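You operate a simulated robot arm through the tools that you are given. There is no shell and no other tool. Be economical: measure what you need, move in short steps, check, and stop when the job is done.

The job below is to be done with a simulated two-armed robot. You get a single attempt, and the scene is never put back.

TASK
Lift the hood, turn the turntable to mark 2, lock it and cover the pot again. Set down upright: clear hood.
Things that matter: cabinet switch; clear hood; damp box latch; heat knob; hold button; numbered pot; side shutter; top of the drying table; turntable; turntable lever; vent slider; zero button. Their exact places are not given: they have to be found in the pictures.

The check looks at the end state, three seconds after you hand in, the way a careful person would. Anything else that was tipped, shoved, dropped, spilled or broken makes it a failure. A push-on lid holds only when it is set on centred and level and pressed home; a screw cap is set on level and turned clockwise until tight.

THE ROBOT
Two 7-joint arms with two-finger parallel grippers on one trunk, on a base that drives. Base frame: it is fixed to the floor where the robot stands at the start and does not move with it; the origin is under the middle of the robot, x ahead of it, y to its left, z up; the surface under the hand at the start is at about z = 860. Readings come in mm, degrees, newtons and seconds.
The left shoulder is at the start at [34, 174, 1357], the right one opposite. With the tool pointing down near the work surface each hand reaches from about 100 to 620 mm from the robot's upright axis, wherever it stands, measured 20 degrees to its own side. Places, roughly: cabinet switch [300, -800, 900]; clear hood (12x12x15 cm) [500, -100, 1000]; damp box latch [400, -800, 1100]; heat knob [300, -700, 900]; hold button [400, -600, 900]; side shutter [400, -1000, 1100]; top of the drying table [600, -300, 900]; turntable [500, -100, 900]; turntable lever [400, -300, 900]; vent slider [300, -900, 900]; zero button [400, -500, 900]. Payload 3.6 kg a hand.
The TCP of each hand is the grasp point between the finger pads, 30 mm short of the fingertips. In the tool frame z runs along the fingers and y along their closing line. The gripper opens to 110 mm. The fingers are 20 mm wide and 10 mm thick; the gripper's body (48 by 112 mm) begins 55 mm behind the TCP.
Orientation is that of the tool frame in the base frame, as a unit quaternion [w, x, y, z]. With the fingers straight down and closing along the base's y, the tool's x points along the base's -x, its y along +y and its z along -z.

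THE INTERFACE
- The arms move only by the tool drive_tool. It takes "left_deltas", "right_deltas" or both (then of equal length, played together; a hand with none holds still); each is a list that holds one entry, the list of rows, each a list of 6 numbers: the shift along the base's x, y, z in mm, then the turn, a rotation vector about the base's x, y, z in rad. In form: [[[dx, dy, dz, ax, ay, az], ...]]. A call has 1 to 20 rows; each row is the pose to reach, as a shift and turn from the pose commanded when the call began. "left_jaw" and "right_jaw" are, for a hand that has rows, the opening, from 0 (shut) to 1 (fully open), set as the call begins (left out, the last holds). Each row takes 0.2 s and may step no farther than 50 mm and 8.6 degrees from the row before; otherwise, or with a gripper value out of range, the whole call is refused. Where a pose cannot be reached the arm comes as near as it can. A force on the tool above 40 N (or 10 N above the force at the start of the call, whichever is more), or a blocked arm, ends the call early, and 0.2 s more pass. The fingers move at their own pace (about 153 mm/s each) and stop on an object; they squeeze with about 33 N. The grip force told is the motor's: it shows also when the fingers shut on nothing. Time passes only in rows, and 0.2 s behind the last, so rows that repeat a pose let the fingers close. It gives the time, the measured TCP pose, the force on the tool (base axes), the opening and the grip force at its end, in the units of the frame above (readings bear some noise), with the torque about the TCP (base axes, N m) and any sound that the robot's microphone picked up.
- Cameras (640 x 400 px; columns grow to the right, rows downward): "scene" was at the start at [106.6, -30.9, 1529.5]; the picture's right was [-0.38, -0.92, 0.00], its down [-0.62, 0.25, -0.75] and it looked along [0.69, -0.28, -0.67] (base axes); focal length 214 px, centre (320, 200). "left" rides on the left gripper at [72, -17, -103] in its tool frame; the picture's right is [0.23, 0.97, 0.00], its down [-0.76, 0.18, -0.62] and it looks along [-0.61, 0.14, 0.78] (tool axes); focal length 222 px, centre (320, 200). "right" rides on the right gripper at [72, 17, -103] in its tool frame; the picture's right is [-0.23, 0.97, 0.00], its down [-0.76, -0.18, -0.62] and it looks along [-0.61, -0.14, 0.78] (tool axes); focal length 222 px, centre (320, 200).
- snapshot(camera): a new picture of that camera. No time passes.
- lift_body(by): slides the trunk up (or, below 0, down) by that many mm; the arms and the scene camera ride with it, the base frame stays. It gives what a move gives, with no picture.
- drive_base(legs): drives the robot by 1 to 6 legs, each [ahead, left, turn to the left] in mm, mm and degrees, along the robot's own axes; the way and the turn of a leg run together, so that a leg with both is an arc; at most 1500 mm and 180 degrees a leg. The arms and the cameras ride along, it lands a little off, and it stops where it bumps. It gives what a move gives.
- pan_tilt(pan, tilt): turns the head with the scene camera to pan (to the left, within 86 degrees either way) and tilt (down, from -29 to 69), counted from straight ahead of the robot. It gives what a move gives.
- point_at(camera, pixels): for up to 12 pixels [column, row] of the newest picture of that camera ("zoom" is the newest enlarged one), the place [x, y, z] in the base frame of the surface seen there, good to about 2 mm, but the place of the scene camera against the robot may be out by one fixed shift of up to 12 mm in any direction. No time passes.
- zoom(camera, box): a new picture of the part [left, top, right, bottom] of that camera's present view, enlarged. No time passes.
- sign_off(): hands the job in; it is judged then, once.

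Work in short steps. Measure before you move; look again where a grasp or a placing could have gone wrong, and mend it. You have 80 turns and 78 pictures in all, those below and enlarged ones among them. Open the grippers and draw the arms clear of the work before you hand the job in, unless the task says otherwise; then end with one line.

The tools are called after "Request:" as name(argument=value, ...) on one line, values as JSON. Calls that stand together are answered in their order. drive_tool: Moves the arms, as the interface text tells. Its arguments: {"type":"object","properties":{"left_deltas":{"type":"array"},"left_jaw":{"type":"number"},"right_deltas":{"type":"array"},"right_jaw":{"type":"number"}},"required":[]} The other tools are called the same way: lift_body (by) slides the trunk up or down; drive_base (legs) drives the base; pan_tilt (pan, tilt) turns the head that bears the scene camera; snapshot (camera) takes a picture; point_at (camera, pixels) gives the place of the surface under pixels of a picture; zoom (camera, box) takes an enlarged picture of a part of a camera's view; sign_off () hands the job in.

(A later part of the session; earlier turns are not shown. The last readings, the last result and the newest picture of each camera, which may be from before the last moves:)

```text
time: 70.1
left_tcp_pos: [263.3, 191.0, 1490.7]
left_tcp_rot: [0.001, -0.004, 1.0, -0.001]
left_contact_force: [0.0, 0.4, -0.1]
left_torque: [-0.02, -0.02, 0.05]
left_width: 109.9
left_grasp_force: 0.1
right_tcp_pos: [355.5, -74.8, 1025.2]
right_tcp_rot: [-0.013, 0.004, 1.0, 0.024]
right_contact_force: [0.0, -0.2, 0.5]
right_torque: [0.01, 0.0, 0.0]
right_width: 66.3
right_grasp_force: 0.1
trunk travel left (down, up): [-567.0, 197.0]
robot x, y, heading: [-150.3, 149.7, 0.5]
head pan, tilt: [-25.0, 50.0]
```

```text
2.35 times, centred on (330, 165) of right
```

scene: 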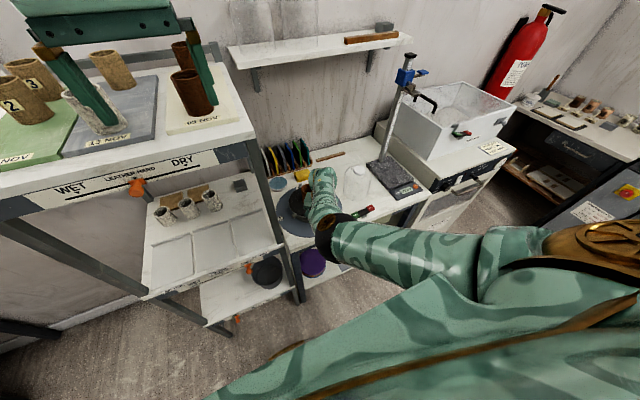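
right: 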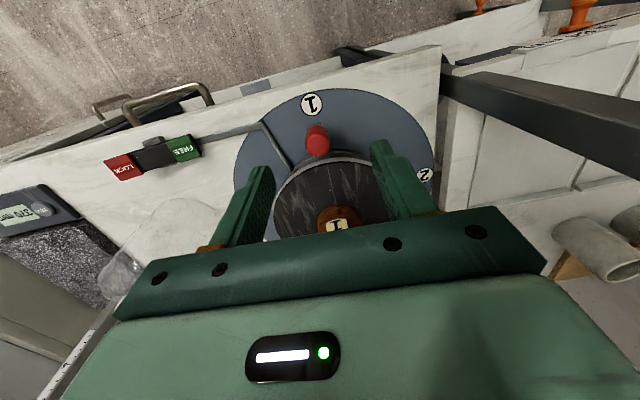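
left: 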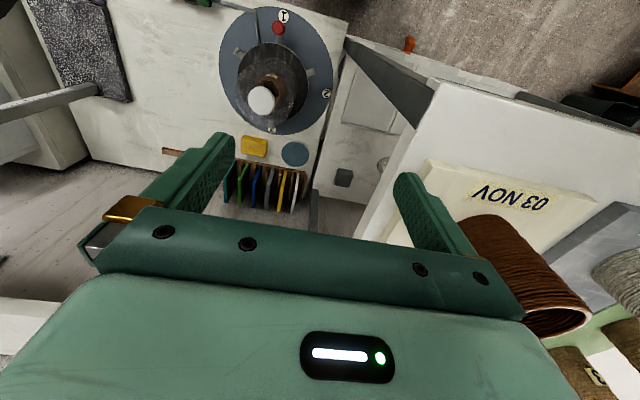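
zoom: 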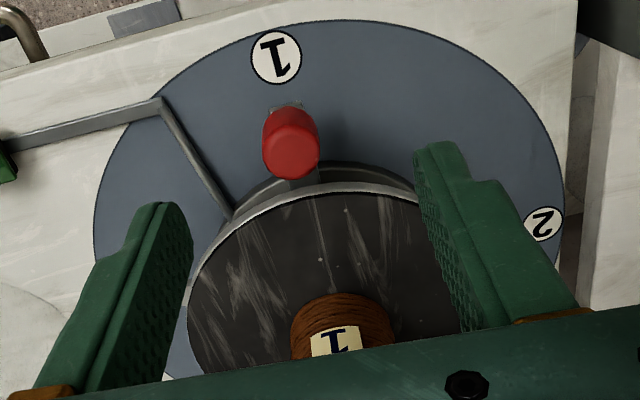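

The peg is essentially still at (365,-74.5), lever still FREE. I regrip it with straight yaw and try a 15° arc without yawing the hand.

Request:
drive_tool(right_deltas=[[[5, 0, -10, -0.024, -0.013, 0], [9.5, 0.5, -30, -0.048, -0.026, 0], [9.5, 0.5, -55, -0.048, -0.026, 0], [9.5, 0.5, -79, -0.048, -0.026, 0], [9.5, 0.5, -79, -0.048, -0.026, 0]]])

Request:
drive_tool(right_deltas=[[[0, 0, 0, 0, 0, 0], [0, 0, 0, 0, 0, 0], [0, 0, 0, 0, 0, 0], [0.4, 10, 0, 0, 0, 0], [1.8, 20, 0, 0, 0, 0], [3.9, 29.8, 0, 0, 0, 0], [3.9, 29.8, 0, 0, 0, 0]]], right_jaw=0)

Request:
snapshot(camera="right")

```text
time: 71.3
left_tcp_pos: [262.5, 188.2, 1491.0]
left_tcp_rot: [0.001, -0.004, 1.0, 0.0]
left_contact_force: [-0.3, -0.2, 0.9]
left_torque: [0.04, -0.03, -0.04]
left_width: 110.1
left_grasp_force: 0.1
right_tcp_pos: [365.6, -73.2, 946.4]
right_tcp_rot: [-0.001, 0.005, 1.0, 0.001]
right_contact_force: [0.4, 0.1, -0.8]
right_torque: [-0.01, 0.01, 0.04]
right_width: 66.1
right_grasp_force: 0.1
trunk travel left (down, up): [-567.0, 197.0]
robot x, y, heading: [-151.1, 146.3, 0.7]
head pan, tilt: [-25.0, 50.0]
```

```text
time: 72.9
left_tcp_pos: [261.7, 188.5, 1490.9]
left_tcp_rot: [0.002, -0.003, 1.0, 0.0]
left_contact_force: [-0.3, -0.6, -0.1]
left_torque: [-0.01, 0.04, 0.01]
left_width: 110.0
left_grasp_force: 0.1
right_tcp_pos: [369.0, -44.2, 945.8]
right_tcp_rot: [0.001, 0.005, 1.0, 0.0]
right_contact_force: [-0.7, -2.7, 8.7]
right_torque: [-0.2, 0.27, -0.37]
right_width: 23.2
right_grasp_force: 45.0
trunk travel left (down, up): [-567.0, 197.0]
robot x, y, heading: [-153.8, 151.2, 0.6]
head pan, tilt: [-25.0, 50.0]
```

```text
17 pictures are left
```

right: 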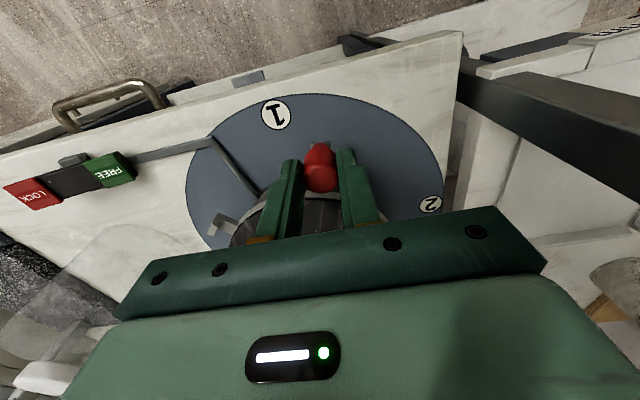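

It turns freely now with low force. I continue to 45°.

Request:
drive_tool(right_deltas=[[[3.0, 9.5, 0, 0, 0, 0], [6.9, 18.8, 0, 0, 0, 0], [11.5, 27.7, 0, 0, 0, 0], [16.9, 36.2, 0, 0, 0, 0], [23.0, 44.1, 0, 0, 0, 0], [29.8, 51.5, 0, 0, 0, 0], [29.8, 51.5, 0, 0, 0, 0]]])

```text
time: 74.5
left_tcp_pos: [268.7, 186.9, 1489.2]
left_tcp_rot: [-0.001, -0.003, 1.0, 0.001]
left_contact_force: [-0.5, 0.4, -0.8]
left_torque: [0.02, -0.01, -0.03]
left_width: 110.2
left_grasp_force: 0.0
right_tcp_pos: [388.2, 1.4, 953.5]
right_tcp_rot: [-0.001, 0.004, 1.0, 0.001]
right_contact_force: [14.8, -12.8, -24.2]
right_torque: [-0.36, -0.28, -0.07]
right_width: 22.3
right_grasp_force: 45.5
right hand out of reach, approached as far as the arm can: row 4, 5, 6, 7
trunk travel left (down, up): [-567.0, 197.0]
robot x, y, heading: [-149.9, 148.9, 0.5]
head pan, tilt: [-25.0, 50.0]
```

That's the arm's reach limit (~42°). I release, rise 70 mm, and drive the base 100 mm ahead and 30 mm left for the second half.

Request:
drive_tool(right_deltas=[[[-10, 0, 0, 0, 0, 0], [-10, 0, 0, 0, 0, 0], [-10, 0, 30, 0, 0, 0], [-10, 0, 60, 0, 0, 0], [-10, 0, 80, 0, 0, 0], [-10, 0, 80, 0, 0, 0]]], right_jaw=0.6)

Request:
drive_base(legs=[[0, 30, 0], [100, 0, 0]])

Request:
snapshot(camera="right")

Request:
snapshot(camera="scene")

```text
time: 75.9
left_tcp_pos: [262.7, 190.1, 1491.3]
left_tcp_rot: [0.002, -0.003, 1.0, 0.0]
left_contact_force: [0.1, -0.1, -0.9]
left_torque: [0.02, -0.02, 0.0]
left_width: 109.9
left_grasp_force: 0.1
right_tcp_pos: [380.7, -1.1, 1042.0]
right_tcp_rot: [0.007, 0.008, 1.0, -0.003]
right_contact_force: [0.3, 0.2, 0.6]
right_torque: [0.04, 0.0, -0.01]
right_width: 65.8
right_grasp_force: 0.1
trunk travel left (down, up): [-567.0, 197.0]
robot x, y, heading: [-147.0, 147.0, 0.3]
head pan, tilt: [-25.0, 50.0]
```

```text
time: 76.9
left_tcp_pos: [262.8, 219.5, 1490.3]
left_tcp_rot: [0.003, -0.002, 1.0, 0.0]
left_contact_force: [0.0, 0.8, -0.2]
left_torque: [-0.06, -0.02, -0.02]
left_width: 110.0
left_grasp_force: 0.1
right_tcp_pos: [380.3, 19.9, 1042.0]
right_tcp_rot: [0.009, 0.01, 1.0, -0.011]
right_contact_force: [0.5, 0.2, -0.6]
right_torque: [-0.03, -0.01, 0.0]
right_width: 65.9
right_grasp_force: 0.1
trunk travel left (down, up): [-567.0, 197.0]
robot x, y, heading: [-152.3, 175.2, 0.5]
head pan, tilt: [-25.0, 50.0]
stopped in leg 1: the force on the tool passed its limit at 60 N (the readings are from after the stop); the commanded pose is now the measured one
```

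```text
16 pictures are left
```

right: 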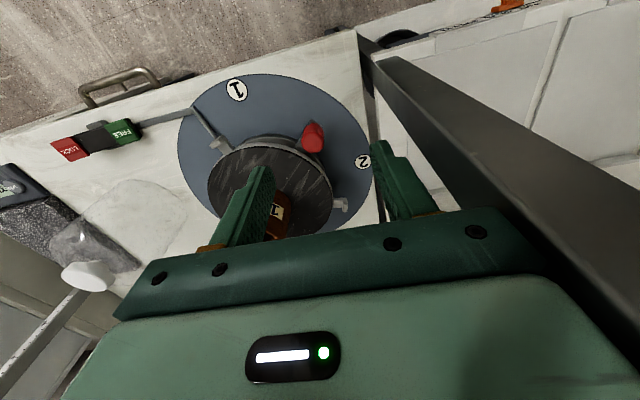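

```text
15 pictures are left
```

scene: 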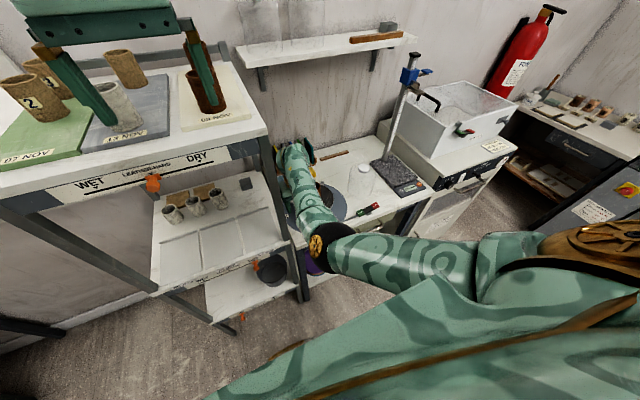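

The gripper's left end brushed the rack post. I move right away from it and yaw the hand +90° so that its narrow side faces the rack.

Request:
drive_tool(right_deltas=[[[0, -20, 10, 0.01, 0.01, 0], [0, -45, 20, 0.02, 0.018, 0], [0, -45, 20, 0, 0, 0.143], [0, -45, 20, 0, 0, 0.286], [0, -45, 20, 0, 0, 0.429], [0, -45, 20, 0, 0, 0.571], [0, -45, 20, 0, 0, 0.714], [0, -45, 20, 0, 0, 0.857], [0, -45, 20, 0, 0, 1.0], [0, -45, 20, 0, 0, 1.143], [0, -45, 20, 0, 0, 1.286], [0, -45, 20, 0, 0, 1.428], [0, -45, 20, 0, 0, 1.57], [0, -45, 20, 0, 0, 1.57]]])

Request:
snapshot(camera="right")

```text
time: 79.9
left_tcp_pos: [263.5, 216.5, 1491.3]
left_tcp_rot: [0.002, -0.003, 1.0, 0.0]
left_contact_force: [-0.8, -0.4, 0.1]
left_torque: [0.01, 0.0, 0.01]
left_width: 110.1
left_grasp_force: 0.0
right_tcp_pos: [381.5, -28.2, 1060.6]
right_tcp_rot: [0.012, -0.7, 0.714, 0.001]
right_contact_force: [-1.1, 0.5, -0.1]
right_torque: [0.02, 0.04, 0.04]
right_width: 66.1
right_grasp_force: 0.0
trunk travel left (down, up): [-567.0, 197.0]
robot x, y, heading: [-151.2, 176.7, 0.6]
head pan, tilt: [-25.0, 50.0]
```

```text
14 pictures are left
```

right: 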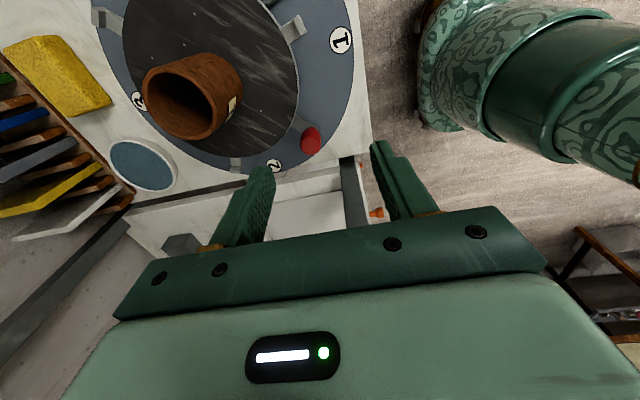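

Yaw +90° works. Before driving forward I check that the left hand (tips z≈1460) clears the pots on the rack shelf.

Request:
point_at(camera="scene", pixels=[[205, 72], [215, 70], [118, 83], [105, 88], [40, 60], [125, 52], [30, 78], [200, 108], [190, 45]])

Request:
point_at(camera="right", pixels=[[310, 132], [312, 145], [304, 140], [321, 140], [275, 166], [341, 40], [235, 162]])

```text
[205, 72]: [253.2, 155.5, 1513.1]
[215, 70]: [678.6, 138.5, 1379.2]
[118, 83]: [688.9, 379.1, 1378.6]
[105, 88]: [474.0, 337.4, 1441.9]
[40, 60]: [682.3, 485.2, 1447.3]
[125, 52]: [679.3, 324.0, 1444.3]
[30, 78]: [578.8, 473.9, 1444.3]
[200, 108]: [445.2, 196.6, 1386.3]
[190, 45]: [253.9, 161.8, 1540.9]
```

```text
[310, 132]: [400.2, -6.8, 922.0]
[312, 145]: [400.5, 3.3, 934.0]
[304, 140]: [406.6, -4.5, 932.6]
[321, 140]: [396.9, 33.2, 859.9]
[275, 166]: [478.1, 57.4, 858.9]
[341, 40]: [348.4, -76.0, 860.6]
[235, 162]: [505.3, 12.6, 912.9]
```

Pot tops are about 1440 and the left tips 1460, so driving 100 mm forward is clear; the peg is now at about (400,1). I drive forward.

Request:
drive_base(legs=[[100, 0, 0]])

Request:
drive_tool(right_deltas=[[[0, 0, 0, -0.01, -0.01, 0], [0, 0, 0, -0.01, -0.01, 0]]])

```text
time: 81.0
left_tcp_pos: [365.2, 216.8, 1490.9]
left_tcp_rot: [0.002, -0.003, 1.0, 0.0]
left_contact_force: [-0.6, 0.8, -1.0]
left_torque: [-0.02, 0.01, -0.01]
left_width: 109.7
left_grasp_force: 0.0
right_tcp_pos: [484.3, -26.0, 1060.7]
right_tcp_rot: [0.011, -0.699, 0.715, 0.001]
right_contact_force: [0.9, 1.4, -0.5]
right_torque: [0.0, 0.0, 0.0]
right_width: 66.1
right_grasp_force: 0.0
trunk travel left (down, up): [-567.0, 197.0]
robot x, y, heading: [-51.8, 175.6, 0.7]
head pan, tilt: [-25.0, 50.0]
```

```text
time: 81.6
left_tcp_pos: [366.7, 217.5, 1490.1]
left_tcp_rot: [0.001, -0.004, 1.0, 0.0]
left_contact_force: [0.3, 0.0, 0.7]
left_torque: [0.0, 0.03, 0.01]
left_width: 110.3
left_grasp_force: 0.2
right_tcp_pos: [482.4, -26.1, 1060.6]
right_tcp_rot: [0.012, -0.699, 0.715, -0.007]
right_contact_force: [0.6, 0.6, -0.9]
right_torque: [-0.01, -0.01, -0.01]
right_width: 66.0
right_grasp_force: 0.0
trunk travel left (down, up): [-567.0, 197.0]
robot x, y, heading: [-47.1, 176.0, 0.4]
head pan, tilt: [-25.0, 50.0]
```

I go around: to the rack side of the wheel near (482,36), down to z≈950, then along to x=400 and in onto the peg with fingers straddling it.

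Request:
drive_tool(right_deltas=[[[0, 30, -10, 0, 0, 0], [0, 60, -30, 0, 0, 0], [0, 62, -70, 0, 0, 0], [0, 62, -111, 0, 0, 0], [0, 62, -111, 0, 0, 0]]])

Request:
snapshot(camera="right")

```text
time: 82.8
left_tcp_pos: [364.9, 216.4, 1491.4]
left_tcp_rot: [0.002, -0.003, 1.0, 0.0]
left_contact_force: [-0.6, -0.5, 1.3]
left_torque: [0.0, -0.01, 0.02]
left_width: 110.1
left_grasp_force: 0.0
right_tcp_pos: [483.6, 36.4, 947.5]
right_tcp_rot: [0.013, -0.699, 0.715, -0.007]
right_contact_force: [0.0, 0.1, 0.2]
right_torque: [0.04, 0.01, 0.0]
right_width: 65.9
right_grasp_force: 0.1
trunk travel left (down, up): [-567.0, 197.0]
robot x, y, heading: [-49.8, 176.5, 0.1]
head pan, tilt: [-25.0, 50.0]
```

```text
13 pictures are left
```

right: 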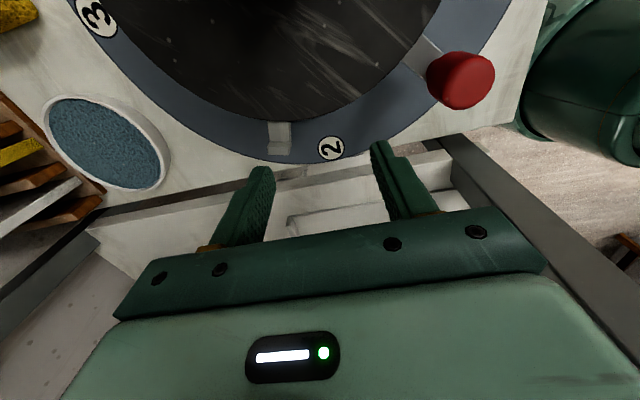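

The end location is reachable. Peg is at (460,80) px, i.e. toward -x. I slide to x≈401 and then in onto the peg.

Request:
drive_tool(right_deltas=[[[-40, 3, 0, 0, 0, 0], [-70, 3, 0, 0, 0, 0], [-83, 0, 0, 0, 0, 0], [-83, -18, 0, 0, 0, 0], [-83, -36, -1, 0, 0, 0], [-83, -36, -1, 0, 0, 0]]])

Request:
snapshot(camera="right")

```text
time: 83.5
left_tcp_pos: [365.5, 216.1, 1490.8]
left_tcp_rot: [0.002, -0.002, 1.0, 0.001]
left_contact_force: [-0.4, 0.2, -0.8]
left_torque: [-0.01, 0.01, -0.02]
left_width: 110.1
left_grasp_force: 0.0
right_tcp_pos: [527.7, 17.5, 1074.9]
right_tcp_rot: [0.096, -0.685, 0.716, -0.1]
right_contact_force: [1.1, -0.2, 1.0]
right_torque: [0.01, -0.04, 0.01]
right_width: 66.3
right_grasp_force: 0.0
trunk travel left (down, up): [-567.0, 197.0]
robot x, y, heading: [-50.6, 179.1, 0.5]
head pan, tilt: [-25.0, 50.0]
stopped in row 3 (right hand): the arm was blocked; the commanded pose is now the measured one
```

```text
12 pictures are left
```

right: 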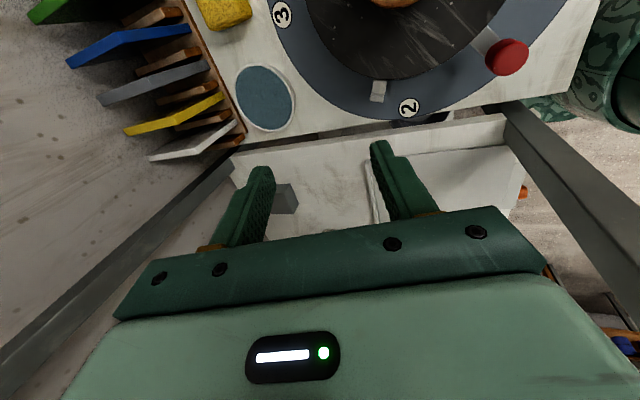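

Near-limit again threw the hand up (clear of everything). I back the base 50 mm, re-level, and come down onto the peg from there.

Request:
drive_base(legs=[[-50, 0, 0]])

Request:
drive_tool(right_deltas=[[[0, 4, 0, 0, 0.1, 0.01], [-10, 8, 0, 0, 0.2, 0.03], [-30, 12, 0, 0, 0.28, 0.044], [-45, 13, -20, 0, 0.28, 0.044], [-50, 13, -60, 0, 0.28, 0.044], [-60, 13, -100, 0, 0.28, 0.044], [-65, 13, -125, 0, 0.28, 0.044], [-65, 13, -125, 0, 0.28, 0.044]]])

Request:
snapshot(camera="right")

```text
time: 84.4
left_tcp_pos: [318.3, 216.6, 1490.3]
left_tcp_rot: [0.0, -0.003, 1.0, 0.0]
left_contact_force: [-0.4, 0.1, 0.4]
left_torque: [0.01, 0.0, -0.03]
left_width: 110.3
left_grasp_force: 0.0
right_tcp_pos: [480.0, 17.3, 1073.1]
right_tcp_rot: [0.094, -0.684, 0.716, -0.1]
right_contact_force: [0.8, 0.4, -1.0]
right_torque: [0.0, -0.03, 0.02]
right_width: 66.1
right_grasp_force: 0.0
trunk travel left (down, up): [-567.0, 197.0]
robot x, y, heading: [-99.4, 177.8, 0.2]
head pan, tilt: [-25.0, 50.0]
```

```text
time: 86.2
left_tcp_pos: [315.2, 217.2, 1490.4]
left_tcp_rot: [0.002, -0.004, 1.0, 0.0]
left_contact_force: [0.1, -0.5, 0.3]
left_torque: [-0.05, -0.02, 0.01]
left_width: 110.1
left_grasp_force: 0.1
right_tcp_pos: [411.1, 31.3, 949.1]
right_tcp_rot: [0.003, 0.708, -0.706, 0.001]
right_contact_force: [-0.7, 0.5, 0.2]
right_torque: [0.03, -0.02, 0.0]
right_width: 66.5
right_grasp_force: 0.0
trunk travel left (down, up): [-567.0, 197.0]
robot x, y, heading: [-100.7, 175.5, 0.4]
head pan, tilt: [-25.0, 50.0]
```

```text
11 pictures are left
```

right: 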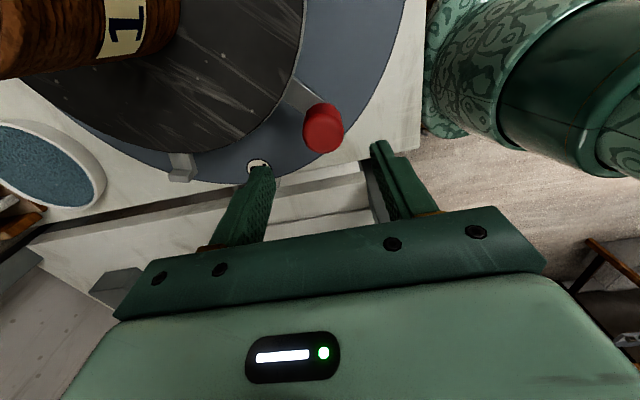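

The peg (324,128) is lined up between the fingers. I move in -y onto it and close.

Request:
drive_tool(right_deltas=[[[-5, -15, -1, 0, 0, 0], [-9, -29, -2, 0, 0, 0], [-9, -29, -2, 0, 0, 0]]])

Request:
drive_tool(right_deltas=[[[0, 0, 0, 0, 0, 0], [0, 0, 0, 0, 0, 0], [0, 0, 0, 0, 0, 0]]], right_jaw=0)

Request:
snapshot(camera="right")

```text
time: 87.0
left_tcp_pos: [314.8, 217.1, 1491.5]
left_tcp_rot: [0.001, -0.003, 1.0, -0.001]
left_contact_force: [0.4, -0.5, -0.1]
left_torque: [0.01, -0.01, -0.01]
left_width: 110.0
left_grasp_force: 0.1
right_tcp_pos: [404.1, 2.2, 947.1]
right_tcp_rot: [-0.003, -0.707, 0.707, -0.002]
right_contact_force: [-0.2, 2.3, 3.6]
right_torque: [0.04, -0.11, 0.08]
right_width: 65.4
right_grasp_force: 0.2
trunk travel left (down, up): [-567.0, 197.0]
robot x, y, heading: [-100.6, 175.8, 0.2]
head pan, tilt: [-25.0, 50.0]
```

```text
time: 87.8
left_tcp_pos: [315.0, 217.5, 1491.6]
left_tcp_rot: [0.002, -0.003, 1.0, 0.0]
left_contact_force: [-0.3, 0.1, 0.3]
left_torque: [-0.03, 0.0, 0.02]
left_width: 110.2
left_grasp_force: 0.0
right_tcp_pos: [402.6, 2.4, 945.1]
right_tcp_rot: [-0.004, -0.707, 0.707, 0.0]
right_contact_force: [-7.2, 4.8, -4.9]
right_torque: [1.35, 0.17, -0.17]
right_width: 22.9
right_grasp_force: 45.5
trunk travel left (down, up): [-567.0, 197.0]
robot x, y, heading: [-100.9, 179.8, 0.7]
head pan, tilt: [-25.0, 50.0]
```

```text
10 pictures are left
```

right: 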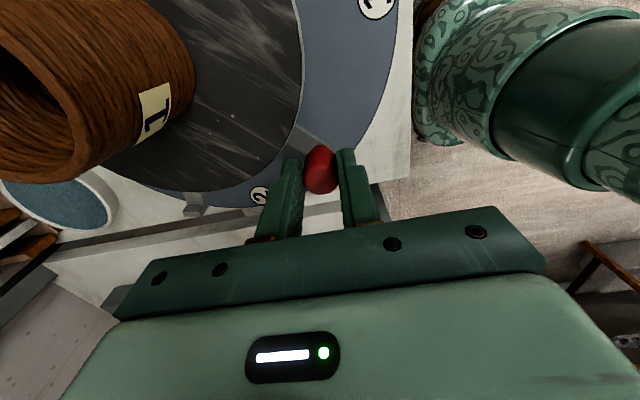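

Peg gripped at ~45°. I swing it toward 65° with fixed orientation.

Request:
drive_tool(right_deltas=[[[6.6, 6.2, 0, 0, 0, 0], [14.3, 12.4, 0, 0, 0, 0], [22.5, 17.9, 0, 0, 0, 0], [27, 20.3, 0, 0, 0, 0], [31.1, 22.5, 0, 0, 0, 0], [31.1, 22.5, 0, 0, 0, 0]]])

```text
time: 89.2
left_tcp_pos: [317.9, 214.9, 1488.3]
left_tcp_rot: [0.001, -0.004, 1.0, -0.001]
left_contact_force: [-0.8, -0.4, 0.4]
left_torque: [0.0, -0.03, 0.01]
left_width: 109.9
left_grasp_force: 0.0
right_tcp_pos: [433.1, 20.2, 946.9]
right_tcp_rot: [-0.005, -0.707, 0.707, -0.001]
right_contact_force: [-1.4, -4.1, -25.8]
right_torque: [-0.38, 0.0, -0.24]
right_width: 22.8
right_grasp_force: 45.2
right hand out of reach, approached as far as the arm can: row 5, 6
trunk travel left (down, up): [-567.0, 197.0]
robot x, y, heading: [-99.4, 177.5, 0.5]
head pan, tilt: [-25.0, 50.0]
```

Now at ~64° and at reach limit. I finish the arc by driving the base about 49 mm ahead and 12 mm left with the peg held.

Request:
drive_base(legs=[[24, 8.5, 0], [23, 3, 0]])

Request:
snapshot(camera="right")

```text
time: 90.4
left_tcp_pos: [357.7, 228.6, 1491.4]
left_tcp_rot: [0.002, -0.003, 1.0, 0.0]
left_contact_force: [-0.3, -0.2, 0.2]
left_torque: [0.01, -0.02, 0.0]
left_width: 110.2
left_grasp_force: 0.1
right_tcp_pos: [475.3, 34.8, 951.9]
right_tcp_rot: [-0.002, -0.707, 0.707, -0.002]
right_contact_force: [-4.7, 0.1, 10.6]
right_torque: [-0.18, 0.13, -0.38]
right_width: 22.4
right_grasp_force: 44.6
trunk travel left (down, up): [-567.0, 197.0]
robot x, y, heading: [-56.2, 188.7, 0.5]
head pan, tilt: [-25.0, 50.0]
```

```text
9 pictures are left
```

right: 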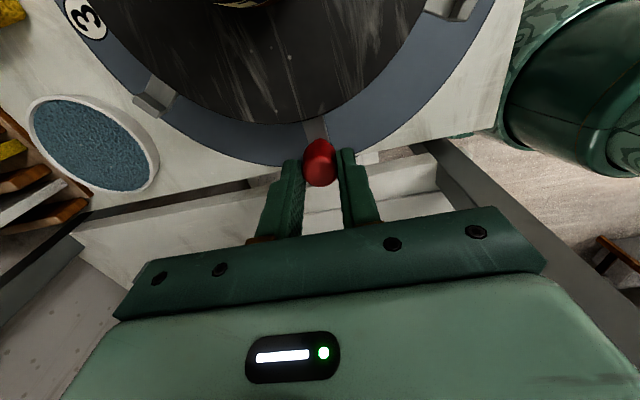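

TCP reads x=475, mark 2 is at x≈480. I hold to settle and read again.

Request:
drive_tool(right_deltas=[[[0, 0, 0, 0, 0, 0], [0, 0, 0, 0, 0, 0]]])

```text
time: 91.0
left_tcp_pos: [359.2, 228.2, 1491.2]
left_tcp_rot: [0.001, -0.003, 1.0, -0.001]
left_contact_force: [0.3, 0.5, 0.1]
left_torque: [-0.02, -0.02, 0.01]
left_width: 110.0
left_grasp_force: 0.0
right_tcp_pos: [478.4, 35.3, 951.0]
right_tcp_rot: [0.003, 0.708, -0.707, 0.002]
right_contact_force: [1.9, -1.6, 11.5]
right_torque: [0.3, -0.11, 0.24]
right_width: 22.8
right_grasp_force: 44.4
trunk travel left (down, up): [-567.0, 197.0]
robot x, y, heading: [-52.4, 188.6, 0.4]
head pan, tilt: [-25.0, 50.0]
```

Readings scatter by ±2 mm, so I release and rise to judge peg against mark 2 by camera.

Request:
drive_tool(right_deltas=[[[0, 0, 0, 0, 0, 0], [0, 0, 0, 0, 0, 0], [0, 0, 20, 0, 0, 0], [0, 0, 50, 0, 0, 0], [0, 0, 80, 0, 0, 0], [0, 0, 80, 0, 0, 0]]], right_jaw=0.4)

Request:
zoom(camera="right", box=[180, 40, 460, 215])

Request:
point_at(camera="zoom", pixels=[[300, 200], [320, 200], [340, 200], [320, 180], [320, 215], [320, 150], [310, 120], [320, 240], [320, 260]])

```text
time: 92.4
left_tcp_pos: [362.8, 217.1, 1490.3]
left_tcp_rot: [0.001, -0.003, 1.0, 0.004]
left_contact_force: [-0.8, 0.5, 0.4]
left_torque: [0.03, 0.0, -0.02]
left_width: 109.8
left_grasp_force: 0.1
right_tcp_pos: [479.6, 26.2, 1026.2]
right_tcp_rot: [-0.002, -0.705, 0.709, 0.002]
right_contact_force: [0.3, 0.1, 0.8]
right_torque: [0.0, 0.01, 0.01]
right_width: 44.0
right_grasp_force: 0.1
trunk travel left (down, up): [-567.0, 197.0]
robot x, y, heading: [-57.1, 191.9, 0.2]
head pan, tilt: [-25.0, 50.0]
```

```text
2.29 times, centred on (320, 128) of right
```

zoom: 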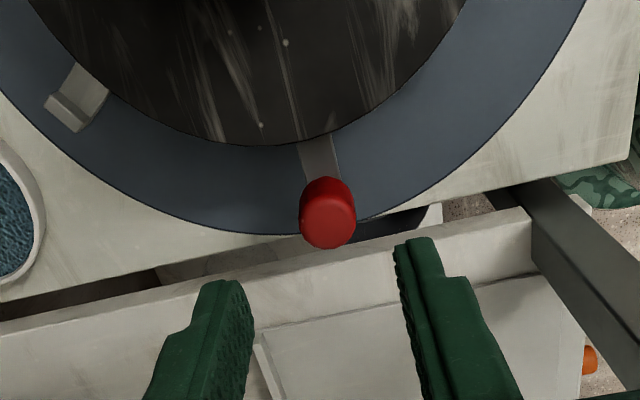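

```text
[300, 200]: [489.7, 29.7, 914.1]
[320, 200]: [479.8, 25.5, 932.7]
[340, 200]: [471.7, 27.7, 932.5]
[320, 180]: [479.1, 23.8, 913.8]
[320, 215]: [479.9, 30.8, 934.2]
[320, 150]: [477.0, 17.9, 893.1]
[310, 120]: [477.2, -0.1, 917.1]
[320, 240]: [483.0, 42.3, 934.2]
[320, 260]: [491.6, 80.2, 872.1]
```

The peg's top looks centred at about (329,222) in the zoom; I measure its edges for an exact centre.

Request:
point_at(camera="zoom", pixels=[[306, 222], [310, 222], [329, 222], [350, 222], [354, 222], [329, 205], [329, 244], [318, 160], [322, 140], [338, 165], [302, 150], [75, 105]])

```text
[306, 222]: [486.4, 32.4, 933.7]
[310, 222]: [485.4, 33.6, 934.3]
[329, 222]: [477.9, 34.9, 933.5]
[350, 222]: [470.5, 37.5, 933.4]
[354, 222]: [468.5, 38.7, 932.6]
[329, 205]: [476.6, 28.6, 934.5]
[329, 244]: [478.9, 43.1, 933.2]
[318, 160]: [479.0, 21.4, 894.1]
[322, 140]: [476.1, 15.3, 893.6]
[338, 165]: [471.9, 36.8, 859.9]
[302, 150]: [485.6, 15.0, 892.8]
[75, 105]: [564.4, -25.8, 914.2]
```

Peg is at (477.5,36.5), lug angle 31° vs expected 31°: the table stands at mark 2 within about 1°. Now raise the trunk, back off and drive right toward the LOCK end.

Request:
lift_body(by=60)

Request:
drive_base(legs=[[-97, 0, 0], [0, -200, 0]])

Request:
drive_tool(right_deltas=[[[0, -10, 0, 0, 0, -0.143], [0, -20, 0, 0, 0, -0.286], [0, -30, 0, 0, 0, -0.429], [0, -40, 0, 0, 0, -0.571], [0, -50, 0, 0, 0, -0.714], [0, -60, 0, 0, 0, -0.857], [0, -70, 0, 0, 0, -1.0], [0, -80, 0, 0, 0, -1.143], [0, -90, 0, 0, 0, -1.286], [0, -100, 0, 0, 0, -1.428], [0, -110, 0, 0, 0, -1.57], [0, -110, 0, 0, 0, -1.57]]], right_jaw=0)

Request:
snapshot(camera="right")

```text
time: 93.4
left_tcp_pos: [359.8, 217.2, 1550.4]
left_tcp_rot: [0.002, -0.003, 1.0, 0.004]
left_contact_force: [0.9, -0.7, -0.5]
left_torque: [0.01, 0.0, -0.01]
left_width: 110.0
left_grasp_force: 0.0
right_tcp_pos: [478.4, 27.0, 1090.3]
right_tcp_rot: [0.0, -0.706, 0.708, 0.002]
right_contact_force: [-0.7, 0.1, -0.2]
right_torque: [-0.01, -0.02, -0.02]
right_width: 44.0
right_grasp_force: 0.0
trunk travel left (down, up): [-627.0, 137.0]
robot x, y, heading: [-49.7, 186.8, 0.4]
head pan, tilt: [-25.0, 50.0]
```

```text
time: 94.1
left_tcp_pos: [357.9, 222.4, 1550.1]
left_tcp_rot: [0.001, 0.0, 1.0, 0.001]
left_contact_force: [0.3, -0.2, -0.4]
left_torque: [-0.03, 0.0, 0.01]
left_width: 110.3
left_grasp_force: 0.1
right_tcp_pos: [475.4, 25.3, 1091.4]
right_tcp_rot: [-0.002, -0.702, 0.712, -0.005]
right_contact_force: [-0.1, -0.1, -0.4]
right_torque: [-0.01, -0.01, 0.0]
right_width: 44.0
right_grasp_force: 0.1
trunk travel left (down, up): [-627.0, 137.0]
robot x, y, heading: [-56.5, 187.7, 0.4]
head pan, tilt: [-25.0, 50.0]
stopped in leg 1: the robot was blocked; the commanded pose is now the measured one
```

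```text
time: 96.7
left_tcp_pos: [354.5, 227.1, 1551.7]
left_tcp_rot: [0.001, -0.001, 1.0, 0.0]
left_contact_force: [0.1, -1.0, -0.4]
left_torque: [-0.01, 0.0, -0.05]
left_width: 110.0
left_grasp_force: 0.0
right_tcp_pos: [474.2, -79.1, 1093.4]
right_tcp_rot: [-0.004, 0.004, 1.0, -0.002]
right_contact_force: [-0.2, 1.1, -1.7]
right_torque: [-0.03, 0.01, -0.02]
right_width: 0.0
right_grasp_force: 33.4
trunk travel left (down, up): [-627.0, 137.0]
robot x, y, heading: [-62.1, 190.2, 0.4]
head pan, tilt: [-25.0, 50.0]
```

```text
7 pictures are left
```

right: 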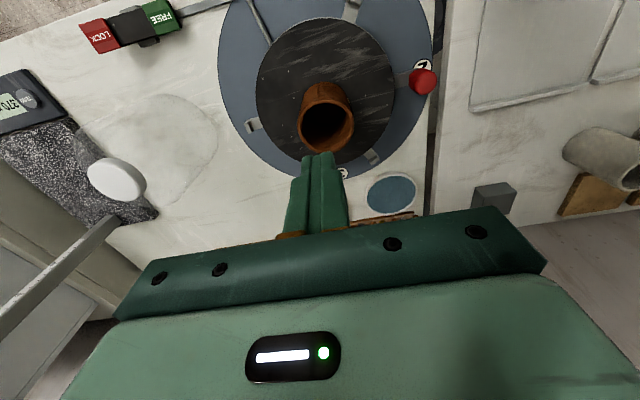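

The base was briefly blocked (forearm by the rack post); the hand is now clear at (474,-79). The picture shows the peg right over mark 2; I check positions and drive on.

Request:
point_at(camera="right", pixels=[[424, 80], [416, 80], [432, 80], [424, 71], [424, 90], [420, 63], [115, 180], [158, 12], [97, 35], [253, 123], [372, 157]])

Request:
drive_base(legs=[[-92, 0, 0], [0, -200, 0]])

```text
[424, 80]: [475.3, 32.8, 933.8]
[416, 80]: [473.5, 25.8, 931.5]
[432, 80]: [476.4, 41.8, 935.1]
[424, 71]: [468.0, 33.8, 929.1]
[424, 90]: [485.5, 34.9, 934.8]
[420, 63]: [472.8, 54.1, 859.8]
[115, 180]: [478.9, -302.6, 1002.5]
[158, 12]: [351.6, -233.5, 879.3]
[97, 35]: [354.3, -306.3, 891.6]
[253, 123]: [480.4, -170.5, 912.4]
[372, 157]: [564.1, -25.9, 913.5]
```

```text
time: 99.0
left_tcp_pos: [268.1, 28.5, 1552.2]
left_tcp_rot: [0.002, -0.004, 1.0, 0.0]
left_contact_force: [0.5, 0.1, 0.1]
left_torque: [0.0, -0.03, 0.0]
left_width: 110.0
left_grasp_force: 0.1
right_tcp_pos: [386.4, -277.9, 1094.9]
right_tcp_rot: [-0.005, 0.002, 1.0, -0.002]
right_contact_force: [-0.1, -0.4, 0.3]
right_torque: [0.02, 0.02, -0.01]
right_width: 0.1
right_grasp_force: 33.0
trunk travel left (down, up): [-627.0, 137.0]
robot x, y, heading: [-144.6, -13.4, 0.5]
head pan, tilt: [-25.0, 50.0]
```

Lugs at 31° and -90° confirm the 90° turn to mark 2. Lowering the trunk 120 mm, then I place the closed fingertips above LOCK (354,-306).

Request:
lift_body(by=-120)

Request:
drive_tool(right_deltas=[[[-16, -14, -10, 0, 0, 0], [-32, -27, -30, 0, 0, 0], [-32, -27, -39, 0, 0, 0], [-32, -27, -39, 0, 0, 0]]])

Request:
zoom(camera="right", box=[220, 80, 460, 230])

```text
time: 100.5
left_tcp_pos: [266.8, 27.3, 1431.9]
left_tcp_rot: [0.002, -0.003, 1.0, 0.0]
left_contact_force: [1.2, 0.3, 0.5]
left_torque: [0.01, -0.01, 0.0]
left_width: 110.0
left_grasp_force: 0.0
right_tcp_pos: [387.7, -277.0, 975.3]
right_tcp_rot: [-0.005, 0.002, 1.0, -0.002]
right_contact_force: [0.1, -0.1, -0.2]
right_torque: [-0.01, 0.01, 0.0]
right_width: 0.0
right_grasp_force: 33.2
trunk travel left (down, up): [-507.0, 257.0]
robot x, y, heading: [-150.7, -8.7, 0.3]
head pan, tilt: [-25.0, 50.0]
```

```text
time: 101.5
left_tcp_pos: [268.0, 28.6, 1430.6]
left_tcp_rot: [0.001, -0.003, 1.0, 0.0]
left_contact_force: [-0.3, 0.2, 0.1]
left_torque: [0.02, 0.02, -0.03]
left_width: 110.4
left_grasp_force: 0.1
right_tcp_pos: [355.5, -305.3, 936.1]
right_tcp_rot: [-0.004, 0.002, 1.0, -0.002]
right_contact_force: [0.0, 0.0, 0.9]
right_torque: [-0.01, 0.0, 0.01]
right_width: 0.0
right_grasp_force: 33.3
trunk travel left (down, up): [-507.0, 257.0]
robot x, y, heading: [-146.0, -13.2, 0.4]
head pan, tilt: [-25.0, 50.0]
```

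```text
2.67 times, centred on (340, 155) of right
```

zoom: 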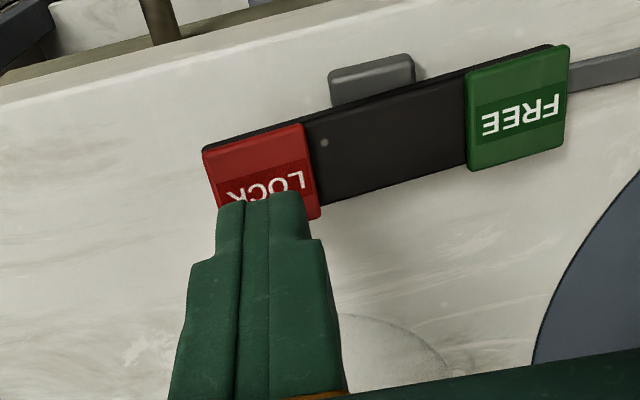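

Over LOCK. I press down until firm, then rise.

Request:
drive_tool(right_deltas=[[[-1, 0, -8, 0, 0, 0], [-1, 0, -14, 0, 0, 0], [-1, 0, -18, 0, 0, 0], [-1, 0, -22, 0, 0, 0], [-1, 0, -26, 0, 0, 0], [-1, 0, -28, 0, 0, 0], [-1, 0, -30, 0, 0, 0], [-1, 0, -31, 0, 0, 0]]])

Request:
drive_tool(right_deltas=[[[0, 0, 20, 0, 0, 0], [0, 0, 60, 0, 0, 0], [0, 0, 100, 0, 0, 0], [0, 0, 130, 0, 0, 0], [0, 0, 130, 0, 0, 0]]])

Request:
snapshot(camera="right")

```text
time: 103.2
left_tcp_pos: [263.6, 30.5, 1432.3]
left_tcp_rot: [0.003, -0.004, 1.0, -0.001]
left_contact_force: [-0.1, 0.1, 1.0]
left_torque: [0.01, -0.01, -0.03]
left_width: 109.8
left_grasp_force: 0.1
right_tcp_pos: [353.7, -304.9, 910.0]
right_tcp_rot: [0.0, 0.003, 1.0, -0.003]
right_contact_force: [-13.2, 4.5, 24.4]
right_torque: [0.36, 0.44, 0.1]
right_width: 0.2
right_grasp_force: 33.0
trunk travel left (down, up): [-507.0, 257.0]
robot x, y, heading: [-146.7, -9.4, 0.7]
head pan, tilt: [-25.0, 50.0]
stopped in row 8 (right hand): the force on the tool passed its limit at 42 N (the readings are from after the stop); the commanded pose is now the measured one
```

```text
time: 104.4
left_tcp_pos: [268.2, 27.5, 1430.8]
left_tcp_rot: [0.001, -0.004, 1.0, 0.0]
left_contact_force: [-1.1, 0.6, -0.1]
left_torque: [0.03, 0.0, 0.02]
left_width: 109.9
left_grasp_force: 0.0
right_tcp_pos: [358.5, -306.6, 1036.3]
right_tcp_rot: [-0.002, 0.001, 1.0, -0.003]
right_contact_force: [0.4, 0.3, 0.6]
right_torque: [0.01, 0.0, 0.0]
right_width: 0.0
right_grasp_force: 32.7
trunk travel left (down, up): [-507.0, 257.0]
robot x, y, heading: [-142.3, -10.0, 0.5]
head pan, tilt: [-25.0, 50.0]
```

```text
5 pictures are left
```

right: 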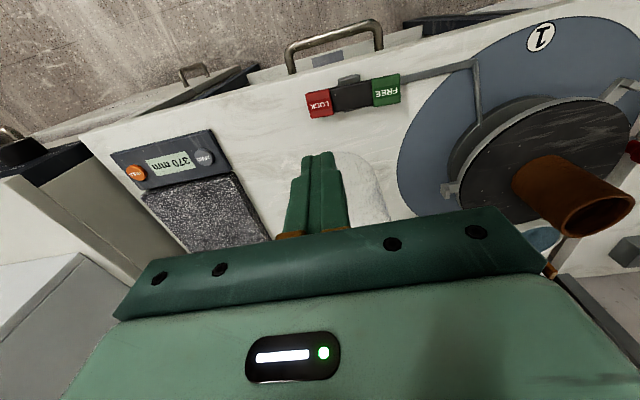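

I confirm the lever heights, then raise the trunk 130 mm and drive to stand where the hood was set down (base about (-29,-25)).

Request:
point_at(camera="right", pixels=[[318, 103], [352, 96], [386, 90]])

Request:
lift_body(by=130)

Request:
drive_base(legs=[[116, -10, 0]])

Request:
snapshot(camera="right")

```text
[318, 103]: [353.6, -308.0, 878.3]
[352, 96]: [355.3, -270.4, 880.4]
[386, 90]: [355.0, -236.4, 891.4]
```

```text
time: 106.0
left_tcp_pos: [267.0, 27.7, 1560.9]
left_tcp_rot: [0.002, -0.003, 1.0, 0.0]
left_contact_force: [-0.7, -0.3, -0.6]
left_torque: [0.01, 0.0, 0.02]
left_width: 110.0
left_grasp_force: 0.1
right_tcp_pos: [357.2, -306.9, 1166.9]
right_tcp_rot: [-0.003, 0.002, 1.0, -0.002]
right_contact_force: [-0.1, -0.4, -0.2]
right_torque: [-0.01, -0.02, 0.0]
right_width: 0.0
right_grasp_force: 32.8
trunk travel left (down, up): [-637.0, 127.0]
robot x, y, heading: [-148.4, -10.2, 0.4]
head pan, tilt: [-25.0, 50.0]
```

```text
time: 107.2
left_tcp_pos: [385.7, 18.6, 1560.6]
left_tcp_rot: [0.003, -0.003, 1.0, 0.0]
left_contact_force: [0.0, 0.3, 0.0]
left_torque: [0.03, -0.04, 0.01]
left_width: 110.1
left_grasp_force: 0.1
right_tcp_pos: [474.1, -315.7, 1167.9]
right_tcp_rot: [-0.003, 0.003, 1.0, -0.002]
right_contact_force: [0.2, -0.5, -0.8]
right_torque: [-0.03, 0.02, 0.0]
right_width: 0.0
right_grasp_force: 32.5
trunk travel left (down, up): [-637.0, 127.0]
robot x, y, heading: [-28.6, -19.5, 0.6]
head pan, tilt: [-25.0, 50.0]
```

```text
4 pictures are left
```

right: 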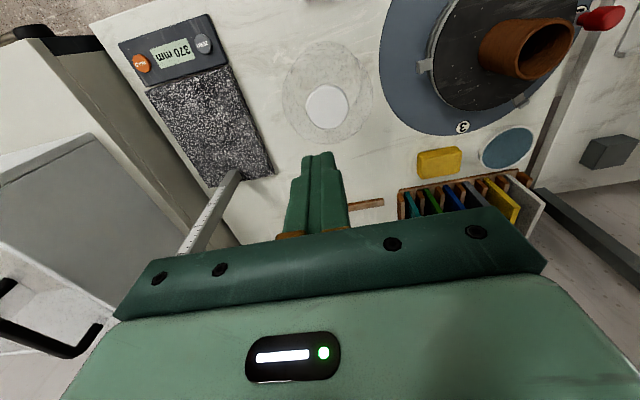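

LOCK is down (878) and FREE up (891): locked. The hood knob is at (327,107); I measure its centre.

Request:
point_at(camera="right", pixels=[[327, 107], [308, 107], [346, 107], [327, 89], [327, 127], [463, 127], [582, 10], [581, 5], [424, 65]])

```text
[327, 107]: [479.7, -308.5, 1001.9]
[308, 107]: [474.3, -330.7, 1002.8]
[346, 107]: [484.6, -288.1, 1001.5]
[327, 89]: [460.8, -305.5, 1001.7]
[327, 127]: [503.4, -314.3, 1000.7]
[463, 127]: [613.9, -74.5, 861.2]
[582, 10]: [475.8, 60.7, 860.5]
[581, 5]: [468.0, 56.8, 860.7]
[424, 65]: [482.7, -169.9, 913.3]
```

Knob centre ≈(481,-309.5), top 1002. I open and descend to z≈1040 first.

Request:
drive_tool(right_deltas=[[[3, 3, -20, 0, 0, 0], [7, 6, -60, 0, 0, 0], [7, 6, -100, 0, 0, 0], [7, 6, -128, 0, 0, 0], [7, 6, -128, 0, 0, 0], [7, 6, -128, 0, 0, 0]]], right_jaw=1)

Request:
drive_tool(right_deltas=[[[0, 0, 0, 0, 0, 0], [0, 0, 0, 0, 0, 0]]])

```text
time: 108.7
left_tcp_pos: [385.4, 17.6, 1559.2]
left_tcp_rot: [0.001, -0.004, 1.0, 0.0]
left_contact_force: [-0.4, 0.1, 0.1]
left_torque: [-0.01, 0.0, 0.0]
left_width: 110.1
left_grasp_force: 0.2
right_tcp_pos: [481.8, -308.6, 1040.1]
right_tcp_rot: [-0.001, 0.002, 1.0, -0.003]
right_contact_force: [0.9, 0.0, 0.7]
right_torque: [0.0, 0.02, -0.04]
right_width: 109.8
right_grasp_force: 0.0
trunk travel left (down, up): [-637.0, 127.0]
robot x, y, heading: [-32.0, -18.3, 0.7]
head pan, tilt: [-25.0, 50.0]
```

```text
time: 109.2
left_tcp_pos: [386.7, 17.8, 1560.5]
left_tcp_rot: [0.001, -0.004, 1.0, 0.0]
left_contact_force: [-0.1, -1.1, 0.4]
left_torque: [0.0, 0.01, -0.04]
left_width: 109.8
left_grasp_force: 0.0
right_tcp_pos: [482.0, -309.1, 1040.6]
right_tcp_rot: [-0.002, 0.002, 1.0, -0.002]
right_contact_force: [0.0, 0.3, -0.7]
right_torque: [0.04, 0.0, -0.03]
right_width: 109.9
right_grasp_force: 0.0
trunk travel left (down, up): [-637.0, 127.0]
robot x, y, heading: [-30.9, -24.6, 0.4]
head pan, tilt: [-25.0, 50.0]
```

At (482,-309,1040.5), on axis. I go down 26.5 mm, close, then lift 20 mm.

Request:
drive_tool(right_deltas=[[[0, 0, -13, 0, 0, 0], [0, 0, -26.5, 0, 0, 0], [0, 0, -26.5, 0, 0, 0]]])

Request:
drive_tool(right_deltas=[[[0, 0, 0, 0, 0, 0], [0, 0, 0, 0, 0, 0], [0, 0, 0, 0, 0, 0], [0, 0, 0, 0, 0, 0], [0, 0, 10, 0, 0, 0], [0, 0, 20, 0, 0, 0], [0, 0, 20, 0, 0, 0]]], right_jaw=0)

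```text
time: 110.0
left_tcp_pos: [385.7, 18.1, 1559.9]
left_tcp_rot: [0.002, -0.003, 1.0, 0.0]
left_contact_force: [0.0, 0.7, 0.2]
left_torque: [-0.01, 0.02, 0.01]
left_width: 109.9
left_grasp_force: 0.1
right_tcp_pos: [482.6, -309.1, 1014.9]
right_tcp_rot: [-0.001, 0.003, 1.0, -0.003]
right_contact_force: [0.8, 0.3, 0.8]
right_torque: [-0.03, -0.01, 0.01]
right_width: 110.1
right_grasp_force: 0.0
trunk travel left (down, up): [-637.0, 127.0]
robot x, y, heading: [-25.5, -23.3, 0.4]
head pan, tilt: [-25.0, 50.0]
```

```text
time: 111.7
left_tcp_pos: [387.1, 18.3, 1561.3]
left_tcp_rot: [0.002, -0.004, 1.0, 0.0]
left_contact_force: [-0.5, 0.2, 0.7]
left_torque: [0.01, 0.0, -0.01]
left_width: 109.9
left_grasp_force: 0.1
right_tcp_pos: [481.2, -309.3, 1034.2]
right_tcp_rot: [-0.002, 0.003, 1.0, -0.002]
right_contact_force: [0.0, 0.7, -1.0]
right_torque: [-0.03, 0.02, 0.0]
right_width: 49.1
right_grasp_force: 33.3
trunk travel left (down, up): [-637.0, 127.0]
robot x, y, heading: [-27.4, -24.0, 0.4]
head pan, tilt: [-25.0, 50.0]
```

Hood held (49.1 mm). I raise with trunk 80 mm and arm 76 mm, then drive the base 233 mm left to above the wheel.

Request:
lift_body(by=80)

Request:
drive_tool(right_deltas=[[[0, 0, 25, 0, 0, 0], [0, 0, 50, 0, 0, 0], [0, 0, 76, 0, 0, 0], [0, 0, 76, 0, 0, 0]]])

Request:
drive_base(legs=[[0, 120, 0], [0, 113, 0]])

Request:
snapshot(camera="right")

```text
time: 112.8
left_tcp_pos: [384.7, 17.4, 1641.5]
left_tcp_rot: [0.002, -0.004, 1.0, -0.001]
left_contact_force: [-0.1, -0.1, 0.6]
left_torque: [-0.01, 0.01, 0.0]
left_width: 110.2
left_grasp_force: 0.1
right_tcp_pos: [482.5, -309.6, 1112.4]
right_tcp_rot: [-0.002, 0.003, 1.0, -0.003]
right_contact_force: [-0.6, -0.4, -0.5]
right_torque: [-0.01, 0.01, 0.01]
right_width: 49.0
right_grasp_force: 33.0
trunk travel left (down, up): [-717.0, 47.0]
robot x, y, heading: [-30.2, -21.8, 0.6]
head pan, tilt: [-25.0, 50.0]
```

```text
time: 113.8
left_tcp_pos: [387.0, 18.9, 1640.7]
left_tcp_rot: [0.001, -0.004, 1.0, 0.0]
left_contact_force: [0.0, 0.0, 1.1]
left_torque: [-0.02, 0.0, 0.02]
left_width: 110.0
left_grasp_force: 0.1
right_tcp_pos: [483.2, -311.7, 1189.2]
right_tcp_rot: [-0.002, 0.003, 1.0, -0.002]
right_contact_force: [0.1, 0.4, -0.2]
right_torque: [0.01, -0.01, 0.02]
right_width: 49.1
right_grasp_force: 33.0
trunk travel left (down, up): [-717.0, 47.0]
robot x, y, heading: [-30.6, -21.4, 0.8]
head pan, tilt: [-25.0, 50.0]
```

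```text
time: 115.8
left_tcp_pos: [385.4, 249.7, 1640.8]
left_tcp_rot: [0.003, -0.003, 1.0, 0.0]
left_contact_force: [0.1, 0.5, -0.5]
left_torque: [-0.02, -0.02, -0.02]
left_width: 110.1
left_grasp_force: 0.0
right_tcp_pos: [480.9, -81.6, 1189.8]
right_tcp_rot: [-0.003, 0.003, 1.0, -0.001]
right_contact_force: [0.1, 0.0, -1.2]
right_torque: [-0.03, -0.01, -0.06]
right_width: 49.2
right_grasp_force: 33.8
trunk travel left (down, up): [-717.0, 47.0]
robot x, y, heading: [-32.7, 210.0, 0.4]
head pan, tilt: [-25.0, 50.0]
```

```text
3 pictures are left
```

right: 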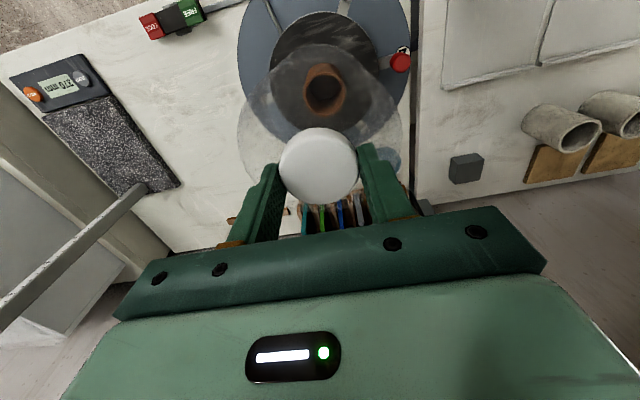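

Compared with the lifting picture (pot at 322, now 325), the hand is a few mm right of the axis. I measure knob, pot rim, and peg.

Request:
point_at(camera="right", pixels=[[318, 166], [282, 166], [355, 166], [307, 88], [343, 88], [325, 66], [400, 61], [321, 145], [250, 90], [318, 130], [318, 200]])

```text
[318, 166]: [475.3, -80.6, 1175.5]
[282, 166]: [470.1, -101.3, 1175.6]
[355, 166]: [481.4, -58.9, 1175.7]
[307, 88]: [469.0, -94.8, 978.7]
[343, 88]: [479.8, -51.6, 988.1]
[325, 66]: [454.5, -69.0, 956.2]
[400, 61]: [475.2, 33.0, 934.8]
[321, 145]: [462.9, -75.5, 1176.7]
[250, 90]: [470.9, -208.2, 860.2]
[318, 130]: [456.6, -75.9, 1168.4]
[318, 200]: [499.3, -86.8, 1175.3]
```

Knob centre is at about (478.5,-80.3); it was seated at (479,-76). I shift +4.5 in y, +0.5 in x, and lower to z≈1090.

Request:
drive_tool(right_deltas=[[[0.5, 4.5, 0, 0, 0, 0], [0.5, 4.5, -20, 0, 0, 0], [0.5, 4.5, -45, 0, 0, 0], [0.5, 4.5, -70, 0, 0, 0], [0.5, 4.5, -90, 0, 0, 0], [0.5, 4.5, -100, 0, 0, 0], [0.5, 4.5, -100, 0, 0, 0]]])

Request:
drive_tool(right_deltas=[[[0, 0, 0, 0, 0, 0], [0, 0, 0, 0, 0, 0]]])

Request:
snapshot(camera="right")

```text
time: 117.5
left_tcp_pos: [384.6, 248.8, 1641.4]
left_tcp_rot: [0.002, -0.002, 1.0, 0.001]
left_contact_force: [-0.4, 0.3, 0.4]
left_torque: [-0.02, -0.01, 0.01]
left_width: 109.9
left_grasp_force: 0.0
right_tcp_pos: [481.7, -78.7, 1088.6]
right_tcp_rot: [-0.002, 0.004, 1.0, -0.003]
right_contact_force: [0.2, 0.8, -1.1]
right_torque: [0.01, 0.01, 0.01]
right_width: 49.1
right_grasp_force: 33.2
trunk travel left (down, up): [-717.0, 47.0]
robot x, y, heading: [-34.0, 209.7, 0.4]
head pan, tilt: [-25.0, 50.0]
```

```text
time: 118.0
left_tcp_pos: [385.3, 249.5, 1639.9]
left_tcp_rot: [0.002, -0.003, 1.0, 0.001]
left_contact_force: [0.7, -1.2, -0.3]
left_torque: [-0.01, 0.0, 0.01]
left_width: 109.9
left_grasp_force: 0.1
right_tcp_pos: [481.4, -78.3, 1087.0]
right_tcp_rot: [-0.001, 0.004, 1.0, -0.002]
right_contact_force: [0.6, -0.2, -1.2]
right_torque: [0.03, 0.02, 0.01]
right_width: 49.0
right_grasp_force: 33.0
trunk travel left (down, up): [-717.0, 47.0]
robot x, y, heading: [-30.5, 209.8, 0.3]
head pan, tilt: [-25.0, 50.0]
```

```text
2 pictures are left
```

right: 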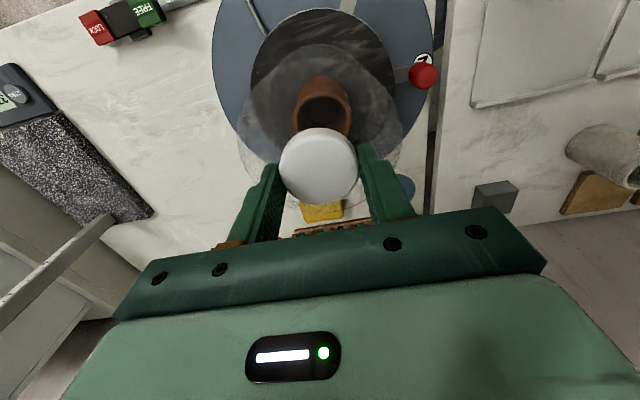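

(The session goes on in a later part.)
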